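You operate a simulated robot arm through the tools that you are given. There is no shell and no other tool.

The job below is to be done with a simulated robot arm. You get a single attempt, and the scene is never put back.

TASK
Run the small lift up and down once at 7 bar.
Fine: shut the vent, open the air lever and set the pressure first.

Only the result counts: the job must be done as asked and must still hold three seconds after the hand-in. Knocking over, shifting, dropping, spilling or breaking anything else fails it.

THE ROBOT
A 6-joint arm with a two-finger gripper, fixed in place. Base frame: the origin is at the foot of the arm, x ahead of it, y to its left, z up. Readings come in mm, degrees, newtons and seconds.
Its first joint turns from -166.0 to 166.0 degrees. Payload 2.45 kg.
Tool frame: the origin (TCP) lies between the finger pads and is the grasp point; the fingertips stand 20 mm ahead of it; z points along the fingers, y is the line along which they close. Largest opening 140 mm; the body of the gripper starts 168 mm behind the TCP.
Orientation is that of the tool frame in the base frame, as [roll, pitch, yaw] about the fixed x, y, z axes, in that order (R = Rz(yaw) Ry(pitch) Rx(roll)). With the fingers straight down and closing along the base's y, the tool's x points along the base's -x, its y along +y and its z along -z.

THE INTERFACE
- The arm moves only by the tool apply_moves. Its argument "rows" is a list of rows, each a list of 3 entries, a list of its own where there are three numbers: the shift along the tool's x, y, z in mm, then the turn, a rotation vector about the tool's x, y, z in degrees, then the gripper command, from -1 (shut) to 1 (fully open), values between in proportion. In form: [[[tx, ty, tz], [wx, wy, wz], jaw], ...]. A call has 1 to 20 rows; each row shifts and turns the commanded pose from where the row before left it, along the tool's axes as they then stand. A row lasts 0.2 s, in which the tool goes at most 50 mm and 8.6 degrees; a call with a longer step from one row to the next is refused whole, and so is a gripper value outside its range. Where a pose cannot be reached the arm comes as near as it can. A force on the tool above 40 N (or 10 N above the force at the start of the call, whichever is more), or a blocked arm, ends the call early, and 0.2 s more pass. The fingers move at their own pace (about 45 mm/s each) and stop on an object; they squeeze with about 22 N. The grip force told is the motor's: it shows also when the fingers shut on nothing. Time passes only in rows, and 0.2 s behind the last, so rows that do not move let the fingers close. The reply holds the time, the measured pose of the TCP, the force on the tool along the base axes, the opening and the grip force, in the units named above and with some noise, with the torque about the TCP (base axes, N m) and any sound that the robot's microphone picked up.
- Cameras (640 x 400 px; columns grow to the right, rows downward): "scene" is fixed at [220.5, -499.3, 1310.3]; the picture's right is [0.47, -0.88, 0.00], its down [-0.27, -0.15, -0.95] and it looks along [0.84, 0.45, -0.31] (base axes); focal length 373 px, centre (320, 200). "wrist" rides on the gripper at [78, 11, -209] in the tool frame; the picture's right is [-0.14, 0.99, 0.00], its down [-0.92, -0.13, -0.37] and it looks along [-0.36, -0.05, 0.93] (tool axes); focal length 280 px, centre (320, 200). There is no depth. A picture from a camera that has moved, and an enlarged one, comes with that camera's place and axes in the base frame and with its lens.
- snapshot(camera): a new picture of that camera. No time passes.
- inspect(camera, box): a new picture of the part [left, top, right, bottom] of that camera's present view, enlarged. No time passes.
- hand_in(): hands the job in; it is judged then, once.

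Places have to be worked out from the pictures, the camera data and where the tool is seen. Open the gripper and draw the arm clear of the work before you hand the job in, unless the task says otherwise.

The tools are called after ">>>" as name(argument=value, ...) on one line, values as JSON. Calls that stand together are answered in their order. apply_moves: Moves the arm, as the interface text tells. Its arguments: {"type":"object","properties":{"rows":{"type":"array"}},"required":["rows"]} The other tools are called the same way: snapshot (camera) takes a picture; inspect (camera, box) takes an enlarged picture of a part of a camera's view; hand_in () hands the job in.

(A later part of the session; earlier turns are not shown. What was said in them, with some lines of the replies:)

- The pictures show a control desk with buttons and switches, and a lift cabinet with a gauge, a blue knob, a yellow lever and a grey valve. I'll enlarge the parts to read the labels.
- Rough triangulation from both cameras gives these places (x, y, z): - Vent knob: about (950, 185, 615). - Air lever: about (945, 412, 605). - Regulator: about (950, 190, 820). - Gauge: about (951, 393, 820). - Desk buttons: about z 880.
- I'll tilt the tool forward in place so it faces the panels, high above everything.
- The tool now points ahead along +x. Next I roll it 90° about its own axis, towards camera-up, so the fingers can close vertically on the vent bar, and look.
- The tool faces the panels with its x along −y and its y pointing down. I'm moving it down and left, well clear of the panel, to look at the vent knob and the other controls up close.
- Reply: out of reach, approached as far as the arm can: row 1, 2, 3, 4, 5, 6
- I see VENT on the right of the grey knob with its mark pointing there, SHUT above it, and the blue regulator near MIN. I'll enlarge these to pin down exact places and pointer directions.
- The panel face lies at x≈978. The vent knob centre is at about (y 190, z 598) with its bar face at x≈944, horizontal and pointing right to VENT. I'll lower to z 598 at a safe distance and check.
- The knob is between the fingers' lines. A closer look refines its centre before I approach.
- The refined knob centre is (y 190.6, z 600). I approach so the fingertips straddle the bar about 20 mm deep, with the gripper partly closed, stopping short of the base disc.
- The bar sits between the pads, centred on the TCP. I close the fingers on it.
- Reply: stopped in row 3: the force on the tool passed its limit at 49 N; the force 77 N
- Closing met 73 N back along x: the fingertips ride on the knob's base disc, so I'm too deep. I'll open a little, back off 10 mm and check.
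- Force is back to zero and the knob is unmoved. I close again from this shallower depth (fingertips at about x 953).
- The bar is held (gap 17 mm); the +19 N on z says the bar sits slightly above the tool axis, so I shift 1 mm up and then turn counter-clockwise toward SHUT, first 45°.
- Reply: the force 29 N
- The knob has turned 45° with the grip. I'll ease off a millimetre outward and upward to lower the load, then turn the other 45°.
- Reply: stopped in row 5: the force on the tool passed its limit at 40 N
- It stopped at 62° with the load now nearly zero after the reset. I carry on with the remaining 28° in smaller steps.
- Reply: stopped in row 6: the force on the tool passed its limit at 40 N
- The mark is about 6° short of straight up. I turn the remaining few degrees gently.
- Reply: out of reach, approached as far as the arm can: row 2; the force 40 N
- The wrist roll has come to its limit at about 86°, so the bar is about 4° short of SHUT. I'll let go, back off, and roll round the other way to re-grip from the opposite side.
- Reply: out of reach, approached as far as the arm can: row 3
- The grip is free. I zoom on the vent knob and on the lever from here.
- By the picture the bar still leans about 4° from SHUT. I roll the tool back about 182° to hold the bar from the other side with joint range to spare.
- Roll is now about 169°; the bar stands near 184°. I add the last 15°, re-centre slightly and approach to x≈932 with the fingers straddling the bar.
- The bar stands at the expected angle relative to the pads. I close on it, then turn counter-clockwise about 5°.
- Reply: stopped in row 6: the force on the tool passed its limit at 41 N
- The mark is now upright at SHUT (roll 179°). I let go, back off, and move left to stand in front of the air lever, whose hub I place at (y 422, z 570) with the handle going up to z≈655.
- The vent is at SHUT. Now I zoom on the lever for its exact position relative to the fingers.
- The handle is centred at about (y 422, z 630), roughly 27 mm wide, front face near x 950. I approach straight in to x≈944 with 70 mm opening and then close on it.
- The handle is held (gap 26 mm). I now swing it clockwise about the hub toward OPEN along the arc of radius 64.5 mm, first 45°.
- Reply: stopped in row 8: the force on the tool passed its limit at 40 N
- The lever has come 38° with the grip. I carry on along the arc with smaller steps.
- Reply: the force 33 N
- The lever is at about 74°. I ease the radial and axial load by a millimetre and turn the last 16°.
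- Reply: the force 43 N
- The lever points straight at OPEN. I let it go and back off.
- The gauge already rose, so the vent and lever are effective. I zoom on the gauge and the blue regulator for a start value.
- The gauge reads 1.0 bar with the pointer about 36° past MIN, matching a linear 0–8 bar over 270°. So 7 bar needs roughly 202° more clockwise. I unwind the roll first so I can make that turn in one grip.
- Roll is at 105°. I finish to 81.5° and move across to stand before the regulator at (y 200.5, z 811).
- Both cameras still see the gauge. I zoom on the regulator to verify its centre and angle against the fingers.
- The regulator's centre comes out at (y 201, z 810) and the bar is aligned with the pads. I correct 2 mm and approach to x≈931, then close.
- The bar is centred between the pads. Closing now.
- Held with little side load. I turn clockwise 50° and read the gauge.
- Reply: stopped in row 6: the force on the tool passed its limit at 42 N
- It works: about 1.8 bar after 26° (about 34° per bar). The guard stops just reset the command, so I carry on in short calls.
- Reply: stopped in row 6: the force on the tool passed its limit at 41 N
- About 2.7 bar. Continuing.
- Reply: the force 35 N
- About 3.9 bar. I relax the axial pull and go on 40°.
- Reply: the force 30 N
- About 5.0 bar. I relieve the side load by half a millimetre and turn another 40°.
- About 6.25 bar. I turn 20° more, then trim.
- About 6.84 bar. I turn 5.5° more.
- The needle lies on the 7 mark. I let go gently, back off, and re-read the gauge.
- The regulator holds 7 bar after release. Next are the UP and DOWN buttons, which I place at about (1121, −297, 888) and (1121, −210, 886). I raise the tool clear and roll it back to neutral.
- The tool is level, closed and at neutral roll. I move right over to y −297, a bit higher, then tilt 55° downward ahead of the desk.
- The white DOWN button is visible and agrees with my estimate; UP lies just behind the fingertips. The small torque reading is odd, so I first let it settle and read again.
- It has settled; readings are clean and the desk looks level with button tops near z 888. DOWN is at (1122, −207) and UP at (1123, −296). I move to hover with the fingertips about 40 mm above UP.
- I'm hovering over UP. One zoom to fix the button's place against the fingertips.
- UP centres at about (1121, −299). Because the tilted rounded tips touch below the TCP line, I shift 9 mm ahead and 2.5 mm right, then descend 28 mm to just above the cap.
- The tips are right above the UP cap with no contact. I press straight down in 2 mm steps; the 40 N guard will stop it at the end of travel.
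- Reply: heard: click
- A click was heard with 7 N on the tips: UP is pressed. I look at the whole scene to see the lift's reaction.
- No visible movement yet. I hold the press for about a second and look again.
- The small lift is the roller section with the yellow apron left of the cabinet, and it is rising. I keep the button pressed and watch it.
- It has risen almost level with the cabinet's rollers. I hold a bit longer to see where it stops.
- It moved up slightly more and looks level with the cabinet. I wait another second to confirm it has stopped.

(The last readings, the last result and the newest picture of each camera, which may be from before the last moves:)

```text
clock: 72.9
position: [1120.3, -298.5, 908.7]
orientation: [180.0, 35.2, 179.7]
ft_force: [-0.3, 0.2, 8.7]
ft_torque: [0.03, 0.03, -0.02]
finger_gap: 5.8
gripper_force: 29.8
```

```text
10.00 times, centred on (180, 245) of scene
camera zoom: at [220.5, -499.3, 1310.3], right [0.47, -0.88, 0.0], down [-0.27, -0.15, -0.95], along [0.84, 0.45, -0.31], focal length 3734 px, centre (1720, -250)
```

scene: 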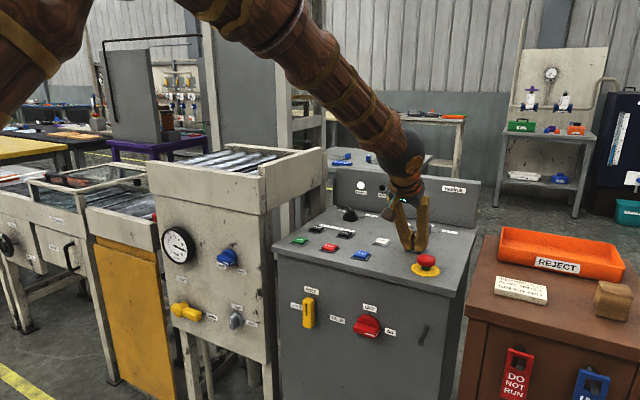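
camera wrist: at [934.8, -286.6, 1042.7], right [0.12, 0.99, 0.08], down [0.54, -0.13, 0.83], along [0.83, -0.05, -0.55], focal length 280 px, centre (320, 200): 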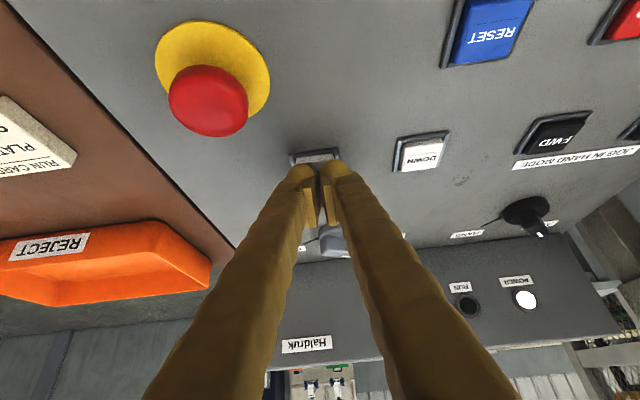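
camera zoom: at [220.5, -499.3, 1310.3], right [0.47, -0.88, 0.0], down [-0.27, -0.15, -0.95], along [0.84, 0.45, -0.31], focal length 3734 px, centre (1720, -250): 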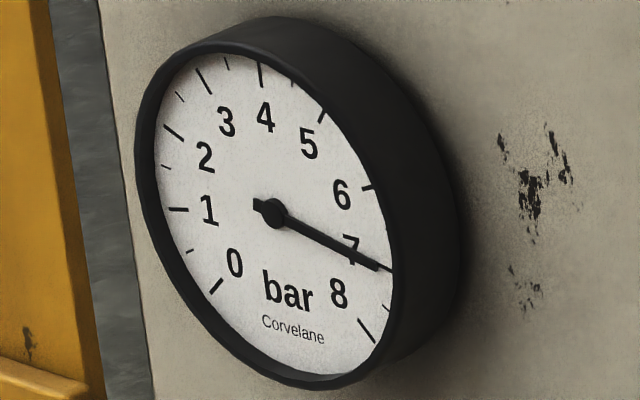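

The lift stands at its top, level with the cabinet, and the gauge still shows 7 bar. I release UP, rise 30 mm, move 90 mm left over DOWN and look.

>>> apply_moves(rows=[[[-8.65, 0, -12.25], [0, 0, 0], -1], [[-8.65, 0, -12.25], [0, 0, 0], -1], [[0, 30, 0], [0, 0, 0], -1], [[0, 30, 0], [0, 0, 0], -1], [[0, 30, 0], [0, 0, 0], -1], [[0, 0, 0], [0, 0, 0], -1], [[0, 0, 0], [0, 0, 0], -1]])

>>> snapshot(camera="wrist")

>>> inspect(camera="scene", box=[340, 190, 460, 290])

>>> inspect(camera="scene", box=[60, 120, 280, 320])

```text
clock: 74.5
position: [1121.1, -210.1, 938.9]
orientation: [179.9, 35.1, 179.7]
ft_force: [0.2, 0.8, 1.0]
ft_torque: [-0.01, -0.04, 0.01]
finger_gap: 0.0
gripper_force: 29.5
```

```text
taken
camera wrist: at [937.1, -198.0, 1065.2], right [0.12, 0.99, 0.08], down [0.54, -0.13, 0.83], along [0.83, -0.05, -0.55], focal length 280 px, centre (320, 200)
```

wrist: 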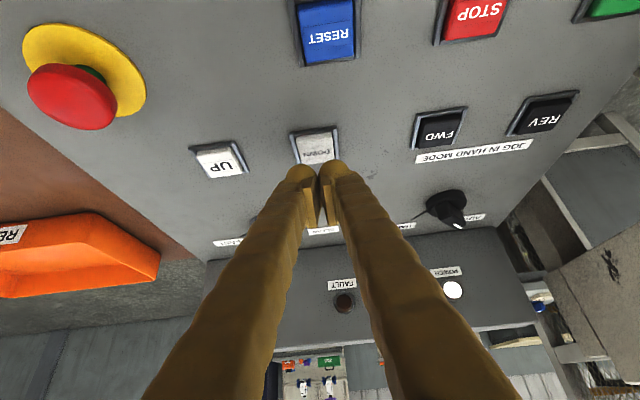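

```text
4.00 times, centred on (400, 240) of scene
camera zoom: at [220.5, -499.3, 1310.3], right [0.47, -0.88, 0.0], down [-0.27, -0.15, -0.95], along [0.84, 0.45, -0.31], focal length 1494 px, centre (0, 40)
```

zoom: 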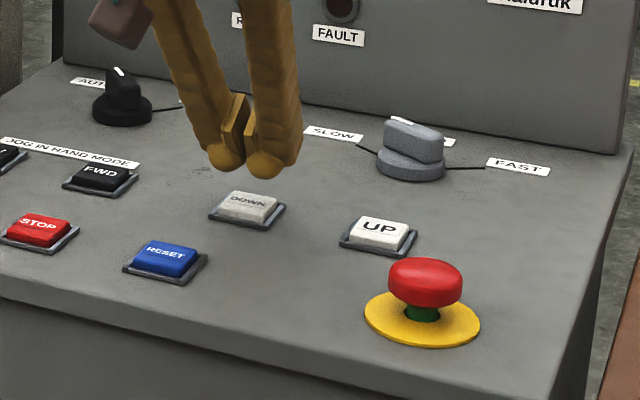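

```text
2.00 times, centred on (170, 220) of scene
camera zoom: at [220.5, -499.3, 1310.3], right [0.47, -0.88, 0.0], down [-0.27, -0.15, -0.95], along [0.84, 0.45, -0.31], focal length 747 px, centre (620, 160)
```

zoom: 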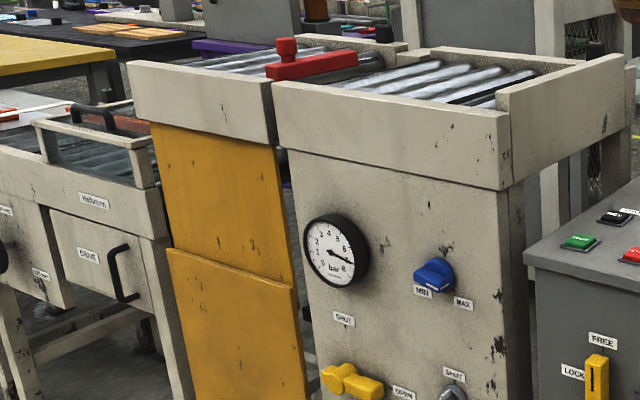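

The lift stays up and the tips are centred over DOWN. I lower 22 mm and press in 2 mm steps as before.

>>> apply_moves(rows=[[[6.35, 0, 9], [0, 0, 0], -1], [[6.35, 0, 9], [0, 0, 0], -1], [[1.15, 0, 1.63], [0, 0, 0], -1], [[1.15, 0, 1.63], [0, 0, 0], -1], [[1.15, 0, 1.63], [0, 0, 0], -1], [[1.15, 0, 1.63], [0, 0, 0], -1]])

>>> inspect(camera="scene", box=[340, 190, 460, 290])

```text
clock: 75.9
position: [1121.2, -209.9, 909.6]
orientation: [179.9, 35.1, 179.7]
ft_force: [0.0, -1.4, 4.1]
ft_torque: [-0.05, 0.04, 0.01]
finger_gap: 6.0
gripper_force: 29.8
heard: click
```

```text
4.00 times, centred on (400, 240) of scene
camera zoom: at [220.5, -499.3, 1310.3], right [0.47, -0.88, 0.0], down [-0.27, -0.15, -0.95], along [0.84, 0.45, -0.31], focal length 1494 px, centre (0, 40)
```

zoom: 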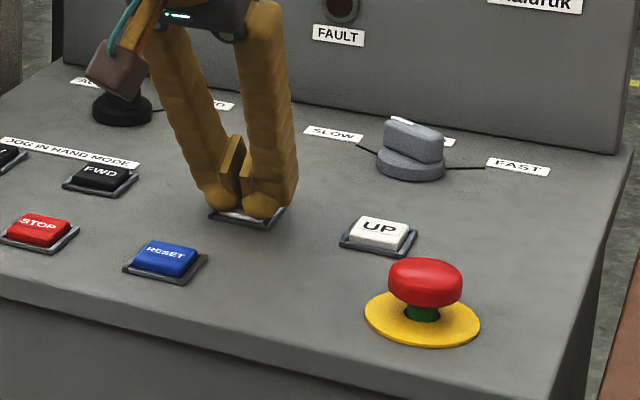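

A click: DOWN is pressed. I hold it and watch the lift come down.

>>> apply_moves(rows=[[[0, 0, 0], [0, 0, 0], -1], [[0, 0, 0], [0, 0, 0], -1], [[0, 0, 0], [0, 0, 0], -1], [[0, 0, 0], [0, 0, 0], -1], [[0, 0, 0], [0, 0, 0], -1], [[0, 0, 0], [0, 0, 0], -1], [[0, 0, 0], [0, 0, 0], -1], [[0, 0, 0], [0, 0, 0], -1], [[0, 0, 0], [0, 0, 0], -1], [[0, 0, 0], [0, 0, 0], -1]])

>>> inspect(camera="scene", box=[60, 120, 280, 320])

```text
clock: 78.1
position: [1120.0, -208.3, 909.4]
orientation: [179.8, 35.1, 179.7]
ft_force: [0.6, -0.6, 2.8]
ft_torque: [0.02, 0.01, -0.01]
finger_gap: 6.0
gripper_force: 30.0
```

```text
2.00 times, centred on (170, 220) of scene
camera zoom: at [220.5, -499.3, 1310.3], right [0.47, -0.88, 0.0], down [-0.27, -0.15, -0.95], along [0.84, 0.45, -0.31], focal length 747 px, centre (620, 160)
```

zoom: 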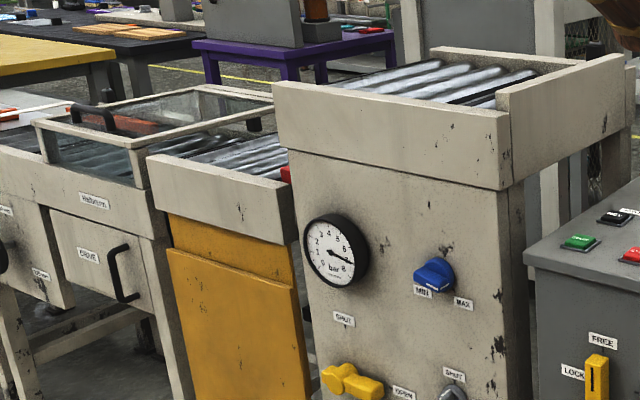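

The lift is descending. I keep holding until it reaches its bottom position.

>>> apply_moves(rows=[[[0, 0, 0], [0, 0, 0], -1], [[0, 0, 0], [0, 0, 0], -1], [[0, 0, 0], [0, 0, 0], -1], [[0, 0, 0], [0, 0, 0], -1], [[0, 0, 0], [0, 0, 0], -1], [[0, 0, 0], [0, 0, 0], -1], [[0, 0, 0], [0, 0, 0], -1], [[0, 0, 0], [0, 0, 0], -1], [[0, 0, 0], [0, 0, 0], -1], [[0, 0, 0], [0, 0, 0], -1]])

>>> inspect(camera="scene", box=[60, 120, 280, 320])

```text
clock: 80.3
position: [1121.0, -209.4, 909.6]
orientation: [179.8, 35.1, 179.7]
ft_force: [-0.3, 1.1, 4.1]
ft_torque: [0.01, -0.01, -0.02]
finger_gap: 5.8
gripper_force: 29.5
```

```text
2.00 times, centred on (170, 220) of scene
camera zoom: at [220.5, -499.3, 1310.3], right [0.47, -0.88, 0.0], down [-0.27, -0.15, -0.95], along [0.84, 0.45, -0.31], focal length 747 px, centre (620, 160)
```

zoom: 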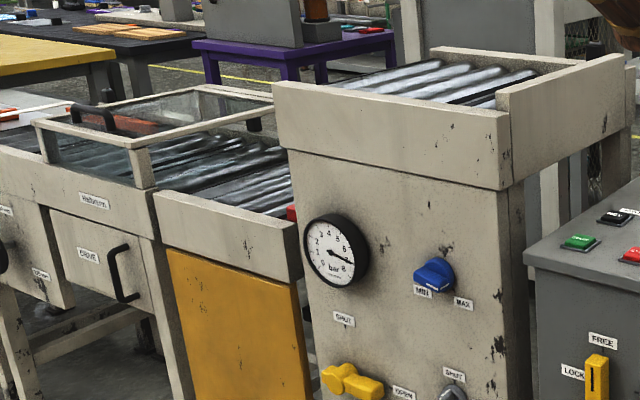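

The tray is back at its original height (its corner at the same picture place as at the start). I hold one more second, then release, rise and draw back.

>>> apply_moves(rows=[[[0, 0, 0], [0, 0, 0], -1], [[0, 0, 0], [0, 0, 0], -1], [[0, 0, 0], [0, 0, 0], -1], [[0, 0, 0], [0, 0, 0], -1], [[-8.65, 0, -12.25], [0, 0, 0], -1], [[-8.65, 0, -12.25], [0, 0, 0], -1], [[-8.65, 0, -12.25], [0, 0, 0], -1], [[-8.65, 0, -12.25], [0, 0, 0], -1], [[0, 0, 0], [0, 0, 0], -1]])

>>> inspect(camera="scene", box=[60, 120, 280, 320])

>>> inspect(camera="scene", box=[300, 170, 460, 290])

```text
clock: 82.3
position: [1121.3, -209.8, 970.0]
orientation: [180.0, 35.1, 179.6]
ft_force: [0.1, -0.4, -0.8]
ft_torque: [-0.01, -0.02, 0.0]
finger_gap: 0.0
gripper_force: 29.2
```

```text
2.00 times, centred on (170, 220) of scene
camera zoom: at [220.5, -499.3, 1310.3], right [0.47, -0.88, 0.0], down [-0.27, -0.15, -0.95], along [0.84, 0.45, -0.31], focal length 747 px, centre (620, 160)
```

zoom: 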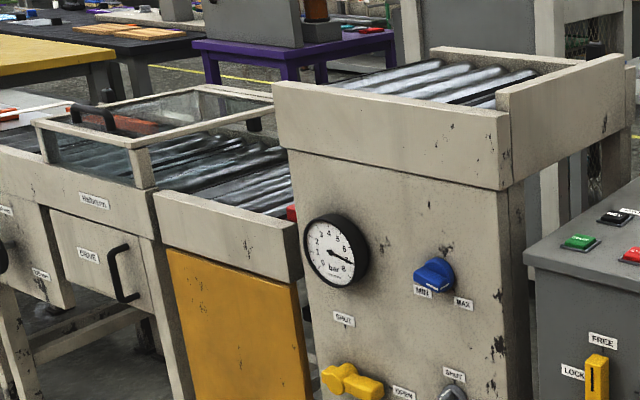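

```text
3.33 times, centred on (380, 230) of scene
camera zoom: at [220.5, -499.3, 1310.3], right [0.47, -0.88, 0.0], down [-0.27, -0.15, -0.95], along [0.84, 0.45, -0.31], focal length 1245 px, centre (120, 100)
```

zoom: 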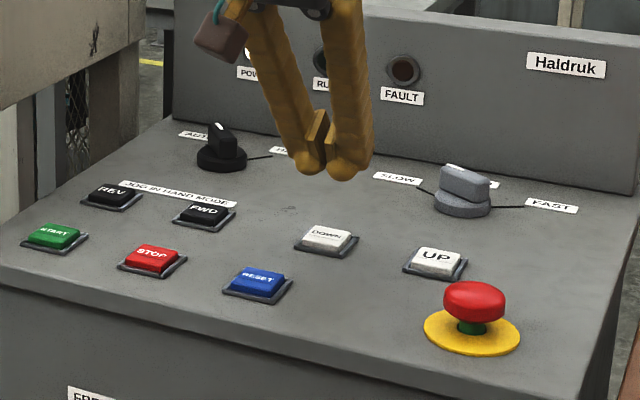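

The lift is down and both buttons are released. I draw the arm back and up, clear of the desk, and open the gripper.

>>> apply_moves(rows=[[[17.5, 0, -40.6], [0, 0, 0], -1], [[17.5, 0, -40.6], [0, 0, 0], -1], [[17.5, 0, -40.6], [0, 0, 0], -1], [[17.5, 0, -40.6], [0, 0, 0], -1], [[17.5, 0, -40.6], [0, 0, 0], -1], [[17.5, 0, -40.6], [0, 0, 0], 0], [[17.5, 0, -40.6], [0, 0, 0], 1], [[0, 0, 0], [0, 0, 0], 1], [[0, 0, 0], [0, 0, 0], 1], [[0, 0, 0], [0, 0, 0], 1], [[0, 0, 0], [0, 0, 0], 1], [[0, 0, 0], [0, 0, 0], 1], [[0, 0, 0], [0, 0, 0], 1]])

>>> snapshot(camera="scene")

>>> inspect(camera="scene", box=[140, 210, 280, 345])

```text
clock: 85.1
position: [857.4, -207.3, 1132.2]
orientation: [179.8, 35.1, 179.8]
ft_force: [0.2, 0.5, -0.7]
ft_torque: [-0.01, -0.01, 0.03]
finger_gap: 139.6
gripper_force: 0.0
```

```text
taken
```

scene: 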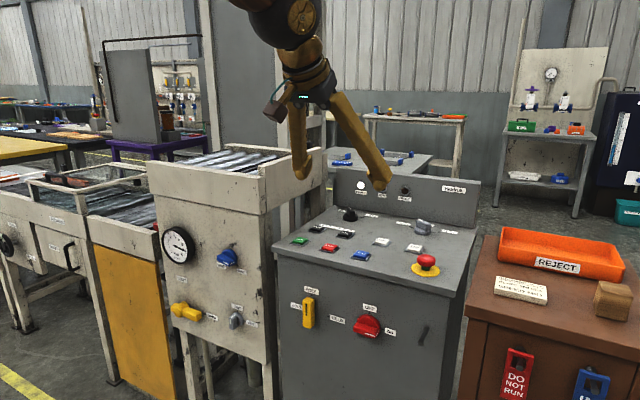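

```text
2.96 times, centred on (210, 278) of scene
camera zoom: at [220.5, -499.3, 1310.3], right [0.47, -0.88, 0.0], down [-0.27, -0.15, -0.95], along [0.84, 0.45, -0.31], focal length 1106 px, centre (646, -30)
```

zoom: 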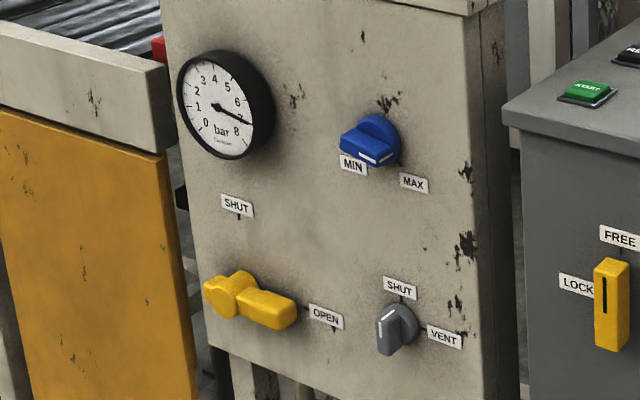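

The vent is at SHUT, the lever at OPEN and the gauge at 7 bar. The lift has been up and down once and rests at the bottom, nothing else has moved, and the arm is clear with the gripper open. I hand the job in.

>>> hand_in()

```text
The job is handed in.
```

I ran the small lift up and down once at 7 bar. It is back at its lowest position, and I have handed the job in.

- **Set-up:** I shut the vent first, then opened the air lever, then turned the regulator until the gauge read 7 bar. It still read 7 bar at the end.
- **Lift run:** UP raised the lift until it stopped level with the cabinet rollers. DOWN brought it back to its starting height. Each button clicked once.
- **Rough moments:** My first grip on the vent knob went too deep and pressed against it with about 73 N. I backed off straight away and saw no damage. Some later turns of the vent knob, lever and regulator tripped the 40 N force stop, so I finished those in smaller steps.
- **Left as is:** The air is still on at 7 bar with the vent shut. Nothing else in the pictures had moved. The arm is clear of the work with the gripper open.
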